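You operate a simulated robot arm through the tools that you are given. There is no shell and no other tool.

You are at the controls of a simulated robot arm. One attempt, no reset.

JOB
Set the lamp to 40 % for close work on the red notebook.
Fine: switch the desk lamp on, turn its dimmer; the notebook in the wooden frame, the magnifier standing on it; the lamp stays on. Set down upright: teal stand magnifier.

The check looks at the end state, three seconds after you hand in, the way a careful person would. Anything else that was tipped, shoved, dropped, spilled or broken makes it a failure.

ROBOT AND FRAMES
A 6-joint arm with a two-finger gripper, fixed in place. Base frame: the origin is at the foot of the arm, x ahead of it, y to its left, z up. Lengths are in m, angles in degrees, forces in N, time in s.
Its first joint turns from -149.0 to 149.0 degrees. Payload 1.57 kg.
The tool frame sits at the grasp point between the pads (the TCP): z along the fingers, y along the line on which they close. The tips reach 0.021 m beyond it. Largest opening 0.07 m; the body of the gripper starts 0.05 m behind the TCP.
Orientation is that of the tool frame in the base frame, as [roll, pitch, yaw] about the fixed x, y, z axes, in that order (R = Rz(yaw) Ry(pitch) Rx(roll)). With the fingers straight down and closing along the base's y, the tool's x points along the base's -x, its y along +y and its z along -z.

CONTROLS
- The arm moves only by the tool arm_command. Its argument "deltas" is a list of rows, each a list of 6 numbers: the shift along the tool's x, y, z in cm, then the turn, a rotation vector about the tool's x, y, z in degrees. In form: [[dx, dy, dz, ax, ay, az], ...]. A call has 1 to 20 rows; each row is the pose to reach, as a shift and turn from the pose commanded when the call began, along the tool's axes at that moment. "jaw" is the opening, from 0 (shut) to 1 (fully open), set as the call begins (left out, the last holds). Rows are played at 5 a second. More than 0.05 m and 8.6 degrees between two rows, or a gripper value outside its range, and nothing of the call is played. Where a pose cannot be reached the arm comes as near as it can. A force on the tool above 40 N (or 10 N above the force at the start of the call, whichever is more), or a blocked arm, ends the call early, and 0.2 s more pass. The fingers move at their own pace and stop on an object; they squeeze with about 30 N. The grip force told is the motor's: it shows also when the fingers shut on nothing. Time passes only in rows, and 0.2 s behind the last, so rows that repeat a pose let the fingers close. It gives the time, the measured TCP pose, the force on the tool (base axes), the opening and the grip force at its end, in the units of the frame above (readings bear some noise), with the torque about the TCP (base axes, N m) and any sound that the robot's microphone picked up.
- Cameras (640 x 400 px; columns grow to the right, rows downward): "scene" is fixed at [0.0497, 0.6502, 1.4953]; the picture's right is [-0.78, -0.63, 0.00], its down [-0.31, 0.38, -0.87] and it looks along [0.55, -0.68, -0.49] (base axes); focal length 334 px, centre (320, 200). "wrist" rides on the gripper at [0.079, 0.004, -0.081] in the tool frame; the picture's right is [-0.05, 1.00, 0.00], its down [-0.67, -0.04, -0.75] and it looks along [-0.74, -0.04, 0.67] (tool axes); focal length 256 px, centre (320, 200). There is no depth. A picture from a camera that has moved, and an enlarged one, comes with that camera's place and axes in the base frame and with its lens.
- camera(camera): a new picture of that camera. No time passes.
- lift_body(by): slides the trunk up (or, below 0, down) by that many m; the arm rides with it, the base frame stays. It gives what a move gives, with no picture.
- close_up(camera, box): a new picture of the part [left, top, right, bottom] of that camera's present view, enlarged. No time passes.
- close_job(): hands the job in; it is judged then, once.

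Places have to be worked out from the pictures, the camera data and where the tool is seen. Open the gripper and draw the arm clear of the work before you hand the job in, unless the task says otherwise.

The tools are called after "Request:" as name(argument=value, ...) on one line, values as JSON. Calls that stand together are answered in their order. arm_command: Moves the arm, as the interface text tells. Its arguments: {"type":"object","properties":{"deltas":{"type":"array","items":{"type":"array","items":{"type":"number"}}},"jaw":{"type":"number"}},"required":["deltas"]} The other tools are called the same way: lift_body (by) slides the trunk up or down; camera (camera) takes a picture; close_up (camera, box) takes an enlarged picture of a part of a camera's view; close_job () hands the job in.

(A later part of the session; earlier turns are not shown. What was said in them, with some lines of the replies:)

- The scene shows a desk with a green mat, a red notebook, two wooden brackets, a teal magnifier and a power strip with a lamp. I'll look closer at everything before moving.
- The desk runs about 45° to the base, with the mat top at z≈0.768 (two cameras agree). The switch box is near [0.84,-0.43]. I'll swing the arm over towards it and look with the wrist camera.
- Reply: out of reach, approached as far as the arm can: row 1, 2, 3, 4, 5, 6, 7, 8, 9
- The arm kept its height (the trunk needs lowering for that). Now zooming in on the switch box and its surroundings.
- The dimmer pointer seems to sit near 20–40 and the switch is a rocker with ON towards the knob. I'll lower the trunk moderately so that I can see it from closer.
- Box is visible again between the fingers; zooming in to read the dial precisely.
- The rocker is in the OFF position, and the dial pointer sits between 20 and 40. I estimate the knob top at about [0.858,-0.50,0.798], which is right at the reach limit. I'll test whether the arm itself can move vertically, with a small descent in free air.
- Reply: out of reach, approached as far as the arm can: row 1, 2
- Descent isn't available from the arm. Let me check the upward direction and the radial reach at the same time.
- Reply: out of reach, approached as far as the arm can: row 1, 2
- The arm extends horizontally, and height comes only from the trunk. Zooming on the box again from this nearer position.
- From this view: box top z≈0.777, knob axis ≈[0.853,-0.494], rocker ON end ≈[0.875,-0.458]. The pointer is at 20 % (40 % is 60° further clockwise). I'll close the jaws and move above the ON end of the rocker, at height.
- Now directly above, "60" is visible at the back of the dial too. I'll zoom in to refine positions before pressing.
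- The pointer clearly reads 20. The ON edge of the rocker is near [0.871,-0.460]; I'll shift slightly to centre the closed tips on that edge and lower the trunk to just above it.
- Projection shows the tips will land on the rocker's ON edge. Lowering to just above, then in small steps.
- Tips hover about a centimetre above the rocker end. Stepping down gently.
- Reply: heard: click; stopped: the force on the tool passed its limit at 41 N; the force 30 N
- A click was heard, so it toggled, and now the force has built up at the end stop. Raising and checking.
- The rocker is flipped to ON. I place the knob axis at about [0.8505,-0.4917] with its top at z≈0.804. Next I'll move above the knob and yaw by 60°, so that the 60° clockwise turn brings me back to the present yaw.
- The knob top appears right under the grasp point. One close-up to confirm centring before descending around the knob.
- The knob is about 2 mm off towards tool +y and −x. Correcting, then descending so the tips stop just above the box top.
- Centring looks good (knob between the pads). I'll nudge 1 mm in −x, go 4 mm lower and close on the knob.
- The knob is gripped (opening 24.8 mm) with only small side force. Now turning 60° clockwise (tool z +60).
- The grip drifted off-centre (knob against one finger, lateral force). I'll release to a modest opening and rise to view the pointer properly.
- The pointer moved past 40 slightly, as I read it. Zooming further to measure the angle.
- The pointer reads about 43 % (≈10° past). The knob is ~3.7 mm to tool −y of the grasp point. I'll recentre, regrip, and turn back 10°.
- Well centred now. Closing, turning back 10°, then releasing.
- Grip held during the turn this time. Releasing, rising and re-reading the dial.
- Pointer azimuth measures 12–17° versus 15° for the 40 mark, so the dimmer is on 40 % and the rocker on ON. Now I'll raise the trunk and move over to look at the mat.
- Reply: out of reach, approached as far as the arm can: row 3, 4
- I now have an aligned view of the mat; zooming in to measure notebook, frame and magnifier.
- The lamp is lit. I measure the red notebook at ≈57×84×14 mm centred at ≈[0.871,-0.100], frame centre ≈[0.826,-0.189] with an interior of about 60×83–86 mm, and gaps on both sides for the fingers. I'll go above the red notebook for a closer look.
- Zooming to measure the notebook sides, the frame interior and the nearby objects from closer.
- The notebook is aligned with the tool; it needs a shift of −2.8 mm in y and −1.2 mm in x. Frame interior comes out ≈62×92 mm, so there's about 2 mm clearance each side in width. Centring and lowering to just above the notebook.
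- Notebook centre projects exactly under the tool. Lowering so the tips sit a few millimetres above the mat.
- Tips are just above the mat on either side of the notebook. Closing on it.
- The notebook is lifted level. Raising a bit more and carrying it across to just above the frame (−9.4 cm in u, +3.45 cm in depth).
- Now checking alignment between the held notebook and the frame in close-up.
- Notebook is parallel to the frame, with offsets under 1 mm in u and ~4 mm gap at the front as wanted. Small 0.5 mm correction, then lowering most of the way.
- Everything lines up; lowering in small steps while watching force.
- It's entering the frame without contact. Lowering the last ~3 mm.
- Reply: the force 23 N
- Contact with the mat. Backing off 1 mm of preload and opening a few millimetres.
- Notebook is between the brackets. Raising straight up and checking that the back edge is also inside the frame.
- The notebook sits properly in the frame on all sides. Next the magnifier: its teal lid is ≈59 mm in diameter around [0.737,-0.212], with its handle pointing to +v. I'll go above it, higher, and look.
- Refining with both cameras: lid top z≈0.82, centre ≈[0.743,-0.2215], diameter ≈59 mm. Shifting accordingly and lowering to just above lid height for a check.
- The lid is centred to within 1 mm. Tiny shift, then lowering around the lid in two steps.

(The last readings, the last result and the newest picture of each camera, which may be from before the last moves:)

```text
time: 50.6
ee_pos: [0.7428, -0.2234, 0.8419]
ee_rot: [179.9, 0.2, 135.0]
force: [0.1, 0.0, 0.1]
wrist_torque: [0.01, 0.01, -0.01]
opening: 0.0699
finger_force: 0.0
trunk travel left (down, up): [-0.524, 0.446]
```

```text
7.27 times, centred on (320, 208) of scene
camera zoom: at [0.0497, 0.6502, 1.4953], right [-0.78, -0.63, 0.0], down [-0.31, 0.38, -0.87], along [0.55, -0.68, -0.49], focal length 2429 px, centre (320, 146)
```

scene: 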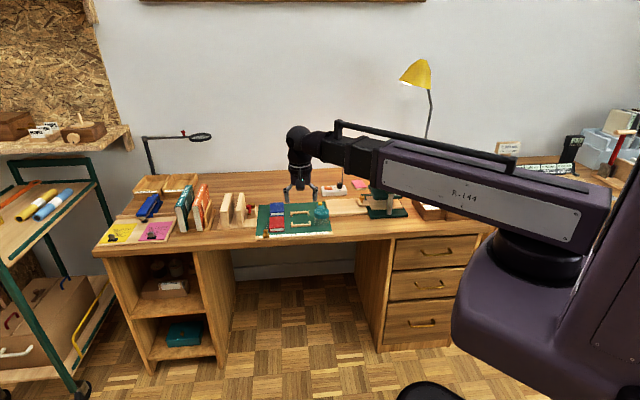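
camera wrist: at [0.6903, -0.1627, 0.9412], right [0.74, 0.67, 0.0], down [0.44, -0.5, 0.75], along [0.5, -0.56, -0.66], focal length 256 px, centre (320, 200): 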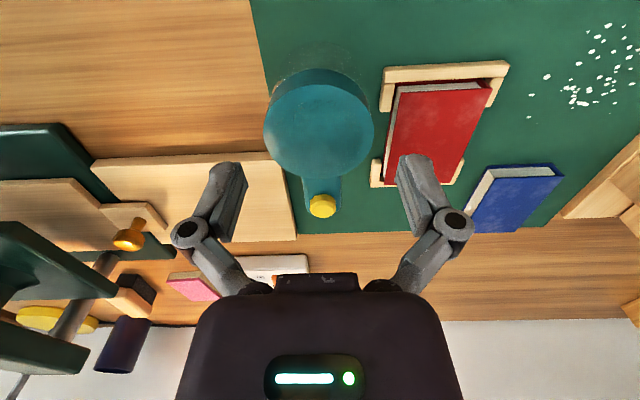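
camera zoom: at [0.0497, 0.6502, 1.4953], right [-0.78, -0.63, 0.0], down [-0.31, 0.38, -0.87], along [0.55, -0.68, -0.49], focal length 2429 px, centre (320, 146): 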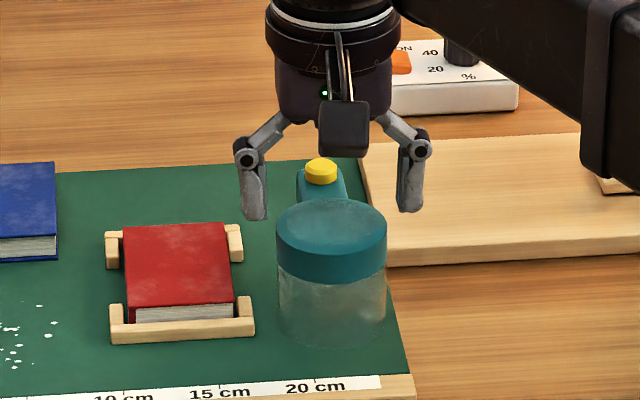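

The open fingertips are visibly shorter than nominal (linkage arc): about 9 mm past the TCP when open. The lid is well centred, so I'll lower to TCP z≈0.816 so the pads fully cover the lid side.

Request:
lift_body(by=-0.018)

Request:
lift_body(by=-0.008)

Request:
close_up(camera="wrist", box=[180, 60, 460, 260])

Request:
close_up(camera="scene", box=[290, 180, 350, 235])

```text
time: 51.3
ee_pos: [0.7437, -0.2227, 0.825]
ee_rot: [179.9, 0.2, 134.9]
force: [0.3, 0.1, -0.1]
wrist_torque: [-0.02, 0.04, 0.02]
opening: 0.0701
finger_force: 0.0
trunk travel left (down, up): [-0.506, 0.464]
```

```text
time: 51.8
ee_pos: [0.7431, -0.2225, 0.8165]
ee_rot: [180.0, 0.2, 135.0]
force: [0.5, 0.2, 0.5]
wrist_torque: [-0.04, 0.0, 0.03]
opening: 0.0699
finger_force: 0.1
trunk travel left (down, up): [-0.498, 0.472]
```

```text
2.00 times, centred on (320, 160) of wrist
camera zoom: at [0.6902, -0.1637, 0.8982], right [0.74, 0.67, 0.0], down [0.44, -0.5, 0.75], along [0.5, -0.56, -0.66], focal length 512 px, centre (320, 280)
```

zoom: 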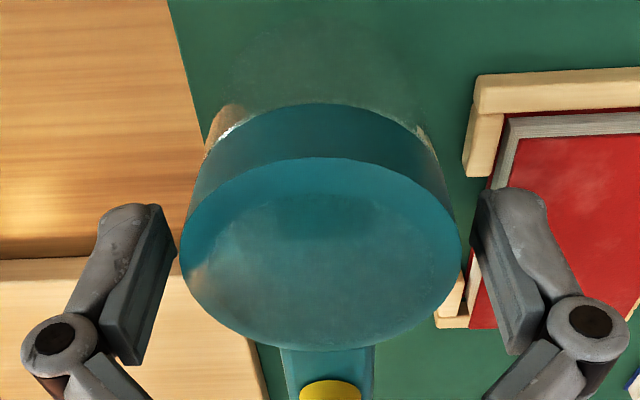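

```text
7.27 times, centred on (320, 208) of scene
camera zoom: at [0.0497, 0.6502, 1.4953], right [-0.78, -0.63, 0.0], down [-0.31, 0.38, -0.87], along [0.55, -0.68, -0.49], focal length 2429 px, centre (320, 146)
```

zoom: 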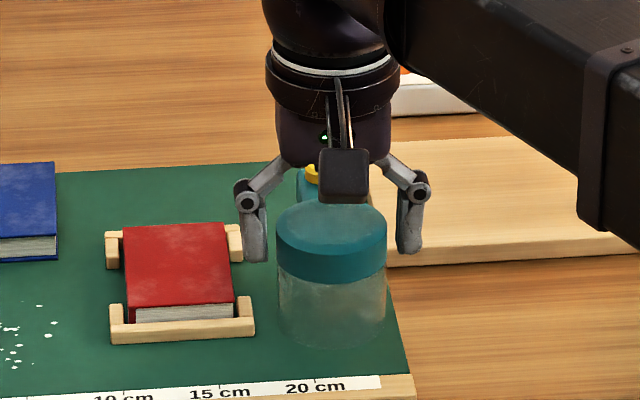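

Lid is centred between the pads and the tips reach the lid's lower edge. Closing.

Request:
arm_command(deltas=[[0, 0, 0, 0, 0, 0], [0, 0, 0, 0, 0, 0], [0, 0, 0, 0, 0, 0]], jaw=0.7)

Request:
close_up(camera="wrist", box=[180, 60, 460, 260])

Request:
close_up(camera="scene", box=[290, 180, 350, 235])

```text
time: 52.6
ee_pos: [0.7439, -0.2223, 0.8164]
ee_rot: [179.9, 0.2, 135.0]
force: [1.3, -0.6, 4.1]
wrist_torque: [0.02, -0.08, 0.0]
opening: 0.0593
finger_force: 29.6
trunk travel left (down, up): [-0.498, 0.472]
```

```text
2.00 times, centred on (320, 160) of wrist
camera zoom: at [0.69, -0.1637, 0.8984], right [0.74, 0.67, 0.0], down [0.44, -0.5, 0.75], along [0.5, -0.56, -0.66], focal length 512 px, centre (320, 280)
```

zoom: 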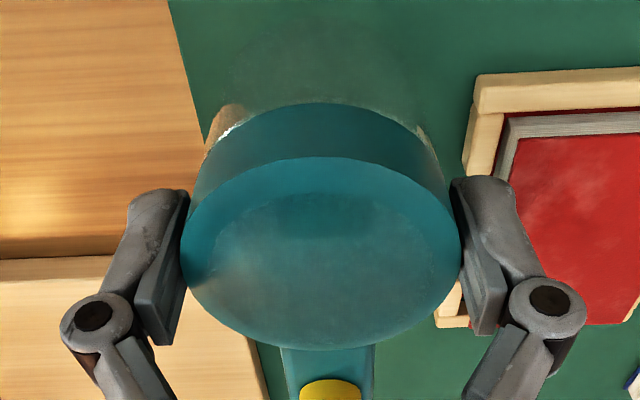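

```text
7.27 times, centred on (320, 208) of scene
camera zoom: at [0.0497, 0.6502, 1.4953], right [-0.78, -0.63, 0.0], down [-0.31, 0.38, -0.87], along [0.55, -0.68, -0.49], focal length 2429 px, centre (320, 146)
```

zoom: 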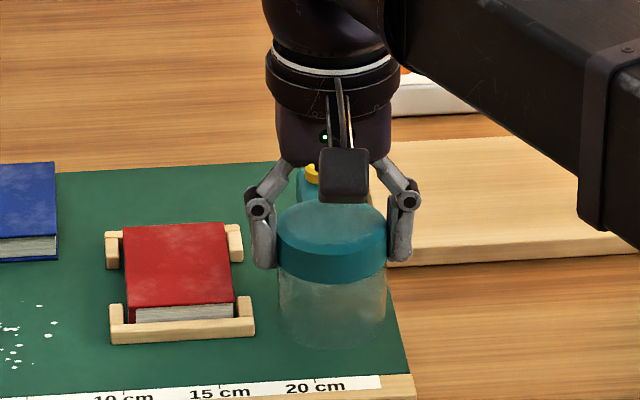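

Gripped at 59.3 mm with little side load. Lifting a little and checking it stays level.

Request:
lift_body(by=0.01)

Request:
lift_body(by=0.03)

Request:
close_up(camera="wrist", box=[180, 60, 460, 260])

Request:
close_up(camera="scene", box=[290, 180, 350, 235])

```text
time: 53.2
ee_pos: [0.7436, -0.224, 0.8255]
ee_rot: [180.0, 0.1, 134.9]
force: [0.0, 0.3, -1.8]
wrist_torque: [0.04, 0.03, -0.01]
opening: 0.0595
finger_force: 30.3
trunk travel left (down, up): [-0.508, 0.462]
```

```text
time: 54.0
ee_pos: [0.7427, -0.2228, 0.8563]
ee_rot: [179.9, 0.2, 135.0]
force: [-0.4, 0.2, -2.1]
wrist_torque: [0.04, 0.03, 0.03]
opening: 0.0593
finger_force: 30.0
trunk travel left (down, up): [-0.538, 0.432]
```

```text
2.00 times, centred on (320, 160) of wrist
camera zoom: at [0.6904, -0.1638, 0.9381], right [0.74, 0.67, 0.0], down [0.44, -0.5, 0.75], along [0.5, -0.56, -0.67], focal length 512 px, centre (320, 280)
```

zoom: 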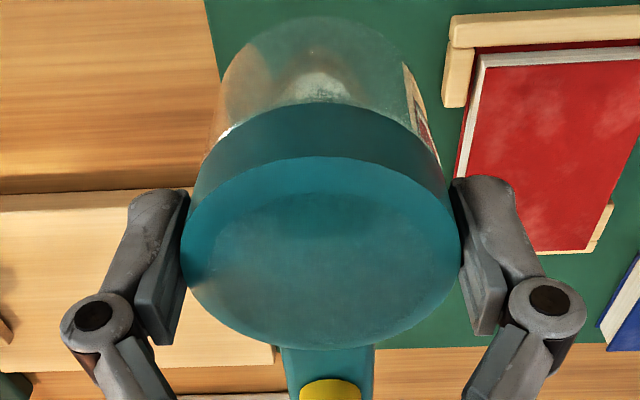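

```text
7.27 times, centred on (320, 208) of scene
camera zoom: at [0.0497, 0.6502, 1.4953], right [-0.78, -0.63, 0.0], down [-0.31, 0.38, -0.87], along [0.55, -0.68, -0.49], focal length 2429 px, centre (320, 146)
```

zoom: 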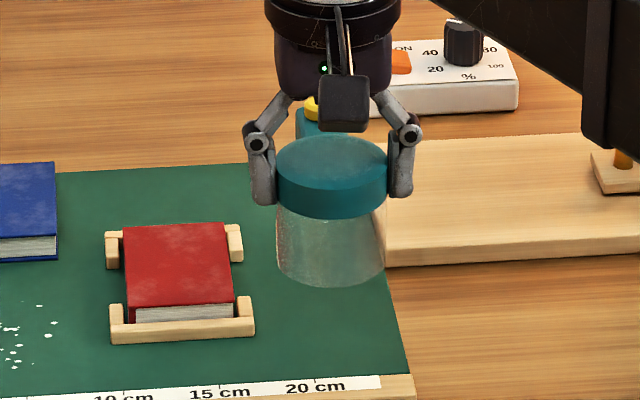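

Held level (lid and glass upright). Moving it over the notebook centre, reversing the known offset (−4.16 x, +8.27 y).

Request:
arm_command(deltas=[[-0.83, 1.65, 0, 0, 0, 0], [-1.66, 3.3, 0, 0, 0, 0], [-2.5, 4.96, 0, 0, 0, 0], [-3.33, 6.6, 0, 0, 0, 0], [-4.16, 8.27, 0, 0, 0, 0], [-4.16, 8.27, 0, 0, 0, 0]])

Request:
camera(camera="wrist")

Request:
close_up(camera="scene", box=[275, 180, 335, 235])

```text
time: 55.4
ee_pos: [0.8313, -0.1941, 0.8568]
ee_rot: [179.9, 0.3, 135.0]
force: [0.4, 0.5, -0.9]
wrist_torque: [0.03, 0.02, 0.01]
opening: 0.0591
finger_force: 29.5
trunk travel left (down, up): [-0.538, 0.432]
```

```text
taken
camera wrist: at [0.7784, -0.1346, 0.938], right [0.74, 0.67, 0.0], down [0.44, -0.5, 0.75], along [0.5, -0.56, -0.66], focal length 256 px, centre (320, 200)
```

wrist: 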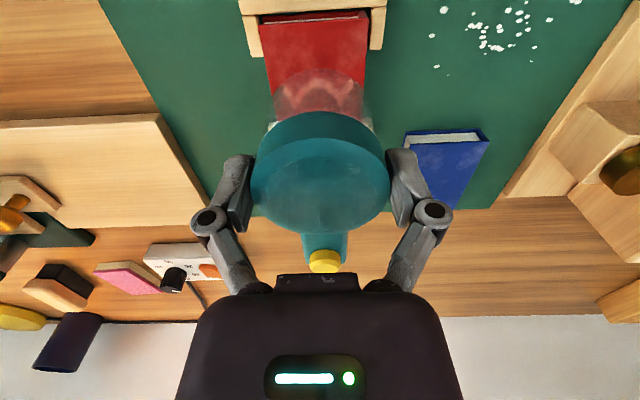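

```text
7.27 times, centred on (305, 208) of scene
camera zoom: at [0.0497, 0.6502, 1.4953], right [-0.78, -0.63, 0.0], down [-0.31, 0.38, -0.87], along [0.55, -0.68, -0.49], focal length 2429 px, centre (429, 146)
```

zoom: 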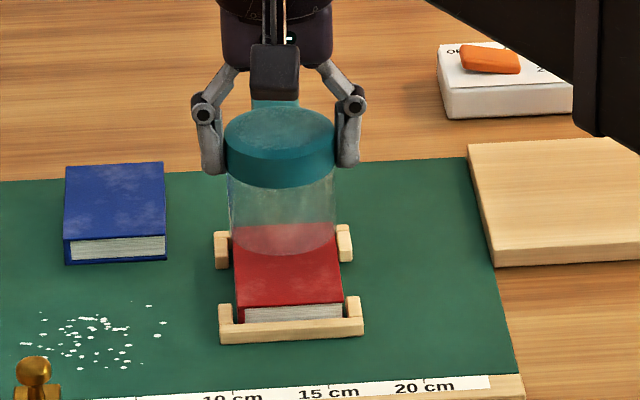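

Over the notebook. The base was on the mat at TCP z 0.8165, so contact is expected near 0.831. Lowering 20 mm, then in small steps.

Request:
lift_body(by=-0.02)

Request:
close_up(camera="scene", box=[280, 190, 330, 235])

Request:
lift_body(by=-0.003)

Request:
lift_body(by=-0.0015)

```text
time: 56.0
ee_pos: [0.8313, -0.1955, 0.8364]
ee_rot: [-180.0, 0.1, 134.9]
force: [0.2, -0.4, -2.1]
wrist_torque: [0.02, 0.03, 0.0]
opening: 0.0593
finger_force: 30.0
trunk travel left (down, up): [-0.518, 0.452]
```

```text
8.89 times, centred on (305, 212) of scene
camera zoom: at [0.0497, 0.6502, 1.4953], right [-0.78, -0.63, 0.0], down [-0.31, 0.38, -0.87], along [0.55, -0.68, -0.49], focal length 2969 px, centre (453, 89)
```

zoom: 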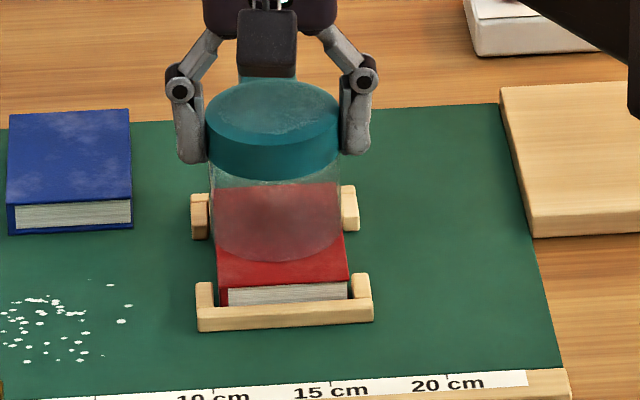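

```text
time: 56.6
ee_pos: [0.8307, -0.1942, 0.8345]
ee_rot: [180.0, 0.4, 135.0]
force: [5.5, -2.4, 16.1]
wrist_torque: [-0.04, -0.16, -0.02]
opening: 0.0591
finger_force: 30.2
trunk travel left (down, up): [-0.515, 0.455]
```

```text
time: 57.1
ee_pos: [0.83, -0.1937, 0.8338]
ee_rot: [179.7, 0.4, 135.0]
force: [8.8, -2.4, 35.0]
wrist_torque: [-0.09, -0.29, -0.01]
opening: 0.0593
finger_force: 30.0
trunk travel left (down, up): [-0.513, 0.457]
```

Contact was made at z≈0.835. Backing off the preload before releasing.

Request:
lift_body(by=0.002)

Request:
lift_body(by=0.0007)

```text
time: 57.6
ee_pos: [0.8295, -0.1939, 0.8346]
ee_rot: [179.9, 0.2, 134.9]
force: [3.2, -0.4, 13.1]
wrist_torque: [-0.06, -0.14, 0.01]
opening: 0.0594
finger_force: 30.0
trunk travel left (down, up): [-0.515, 0.455]
```

```text
time: 58.1
ee_pos: [0.8305, -0.1929, 0.8338]
ee_rot: [-180.0, 0.0, 135.0]
force: [-1.0, 0.6, 1.6]
wrist_torque: [0.0, 0.03, -0.01]
opening: 0.0592
finger_force: 30.1
trunk travel left (down, up): [-0.516, 0.454]
```

Only ~1.6 N remains, so it's resting on the notebook. Opening the jaws and checking.

Request:
arm_command(deltas=[[0, 0, 0, 0, 0, 0], [0, 0, 0, 0, 0, 0], [0, 0, 0, 0, 0, 0]], jaw=1)

Request:
close_up(camera="wrist", box=[180, 60, 460, 260])

Request:
close_up(camera="scene", box=[280, 190, 330, 235])

```text
time: 58.9
ee_pos: [0.8304, -0.1939, 0.8341]
ee_rot: [179.8, 0.3, 135.0]
force: [-0.9, -0.8, 0.1]
wrist_torque: [-0.04, 0.04, 0.0]
opening: 0.0702
finger_force: 0.0
trunk travel left (down, up): [-0.516, 0.454]
```

```text
2.00 times, centred on (320, 160) of wrist
camera zoom: at [0.7782, -0.1348, 0.9163], right [0.74, 0.67, 0.0], down [0.44, -0.5, 0.75], along [0.5, -0.56, -0.66], focal length 512 px, centre (320, 280)
```

zoom: 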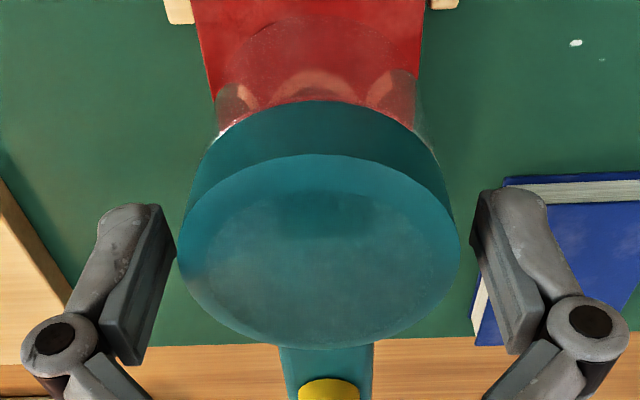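

```text
8.89 times, centred on (305, 212) of scene
camera zoom: at [0.0497, 0.6502, 1.4953], right [-0.78, -0.63, 0.0], down [-0.31, 0.38, -0.87], along [0.55, -0.68, -0.49], focal length 2969 px, centre (453, 89)
```

zoom: 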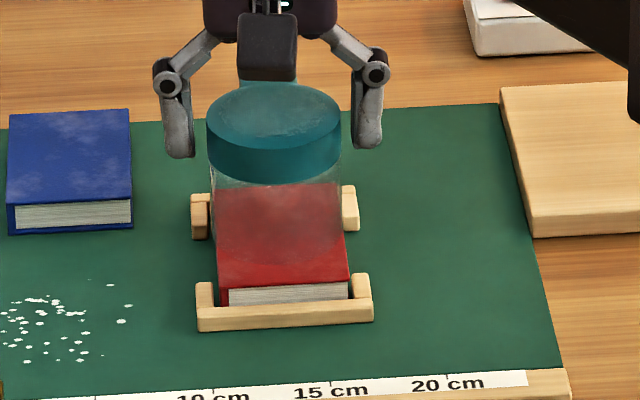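

Released with the magnifier standing level. Raising straight up clear of it.

Request:
lift_body(by=0.15)

Request:
close_up(camera="scene", box=[270, 185, 340, 235])

Request:
camera(camera="wrist")

```text
time: 60.6
ee_pos: [0.8315, -0.1927, 0.9845]
ee_rot: [179.9, 0.2, 135.0]
force: [0.9, -0.2, 0.0]
wrist_torque: [-0.03, -0.05, 0.01]
opening: 0.07
finger_force: 0.1
trunk travel left (down, up): [-0.666, 0.304]
```

```text
8.00 times, centred on (305, 210) of scene
camera zoom: at [0.0497, 0.6502, 1.4953], right [-0.78, -0.63, 0.0], down [-0.31, 0.38, -0.87], along [0.55, -0.68, -0.49], focal length 2672 px, centre (440, 120)
```

zoom: 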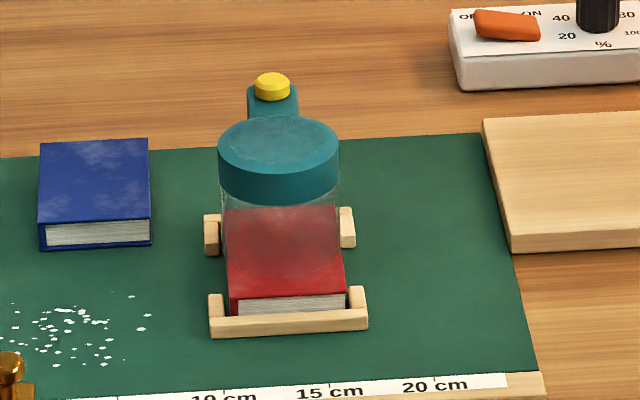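

```text
taken
camera wrist: at [0.7782, -0.1348, 1.0663], right [0.74, 0.67, 0.0], down [0.44, -0.5, 0.75], along [0.5, -0.56, -0.66], focal length 256 px, centre (320, 200)
```

wrist: 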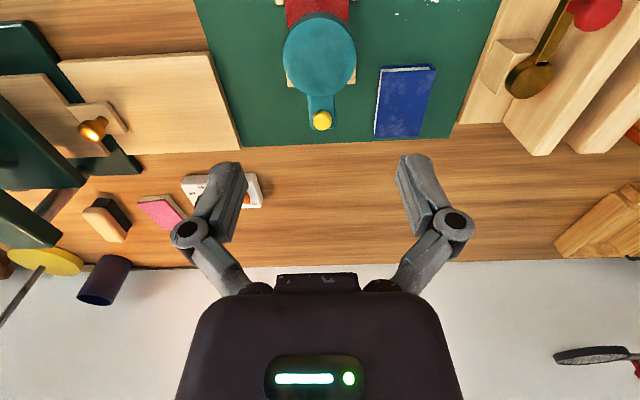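

Magnifier stands upright on the notebook in the frame. Retracting the arm away from the desk, then a final check of the dial and everything else.

Request:
arm_command(deltas=[[4.4, 0.1, 0, 0, 0, 0], [8.9, 0.2, 0, 0, 0, 0], [13.4, 0.3, 0, 0, 0, 0], [17.9, 0.4, 0, 0, 0, 0], [22.4, 0.5, 0, 0, 0, 0], [26.9, 0.6, 0, 0, 0, 0]])

Request:
camera(camera="scene")

Request:
close_up(camera="wrist", box=[230, 130, 430, 260])

Request:
close_up(camera="scene", box=[328, 175, 352, 195])

Request:
close_up(camera="scene", box=[390, 40, 470, 110])

```text
time: 62.0
ee_pos: [0.6455, 0.0004, 0.9852]
ee_rot: [179.9, 0.2, 134.9]
force: [0.4, -0.5, 0.7]
wrist_torque: [0.01, 0.02, -0.02]
opening: 0.07
finger_force: 0.1
trunk travel left (down, up): [-0.666, 0.304]
```

```text
taken
```

scene: 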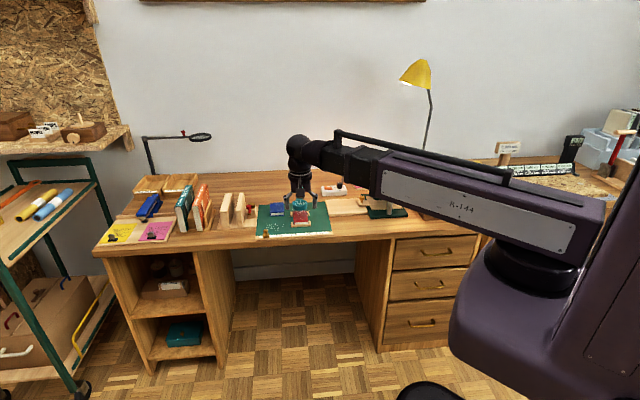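

```text
3.08 times, centred on (330, 195) of wrist
camera zoom: at [0.5926, 0.0599, 1.0666], right [0.74, 0.67, 0.0], down [0.44, -0.5, 0.75], along [0.5, -0.56, -0.66], focal length 788 px, centre (289, 215)
```

zoom: 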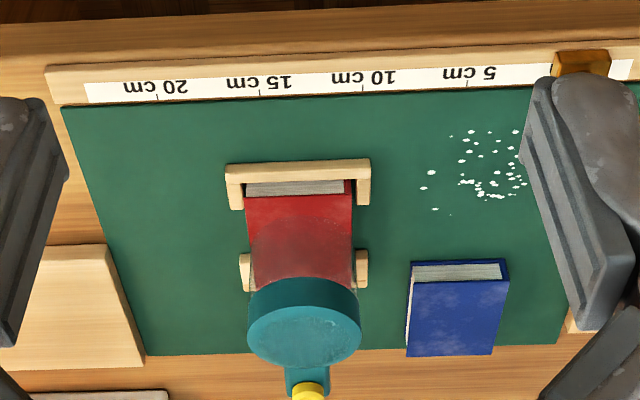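

```text
16.00 times, centred on (340, 185) of scene
camera zoom: at [0.0497, 0.6502, 1.4953], right [-0.78, -0.63, 0.0], down [-0.31, 0.38, -0.87], along [0.55, -0.68, -0.49], focal length 5344 px, centre (0, 440)
```

zoom: 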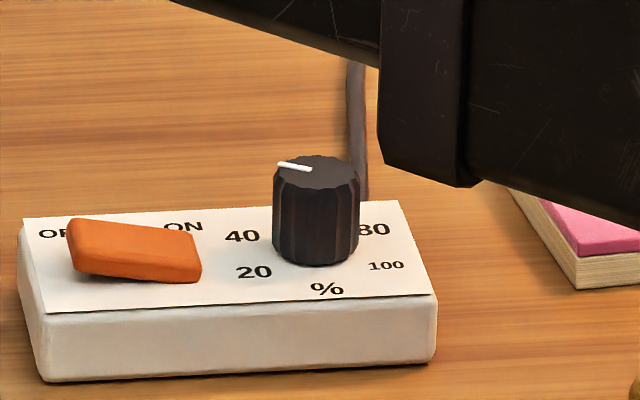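

```text
5.71 times, centred on (430, 75) of scene
camera zoom: at [0.0497, 0.6502, 1.4953], right [-0.78, -0.63, 0.0], down [-0.31, 0.38, -0.87], along [0.55, -0.68, -0.49], focal length 1908 px, centre (-309, 914)
```

zoom: 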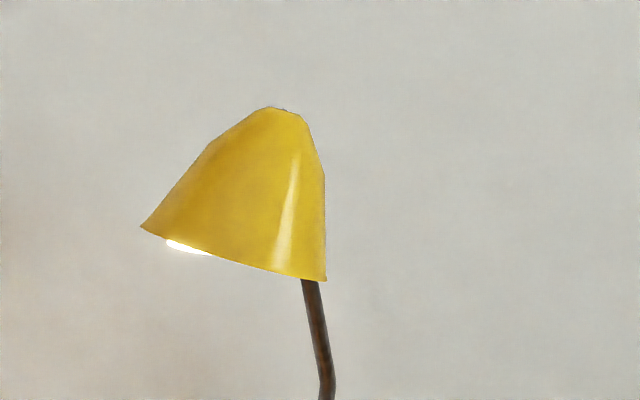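

Final check: the lamp is lit, the rocker is ON and the dial pointer is at 40. The red notebook is in the frame with the magnifier upright on it. Nothing else has moved, and the gripper is open and clear of the work, so I'm handing in.

Request:
close_job()

```text
The job is handed in.
```

The job is handed in, and my last pictures show everything in place.

- **Lamp:** the rocker switch is on ON and the lamp is lit.
- **Dimmer:** set to 40 %. My first turn overshot to about 43 %, so I regripped the knob and turned it back. By my measurements it is within about 1 % of the mark.
- **Red notebook:** flat inside the wooden frame, with clearance on all sides.
- **Teal magnifier:** standing upright and level on the notebook.

I saw nothing else moved or tipped. The gripper is open and the arm is drawn back from the work.
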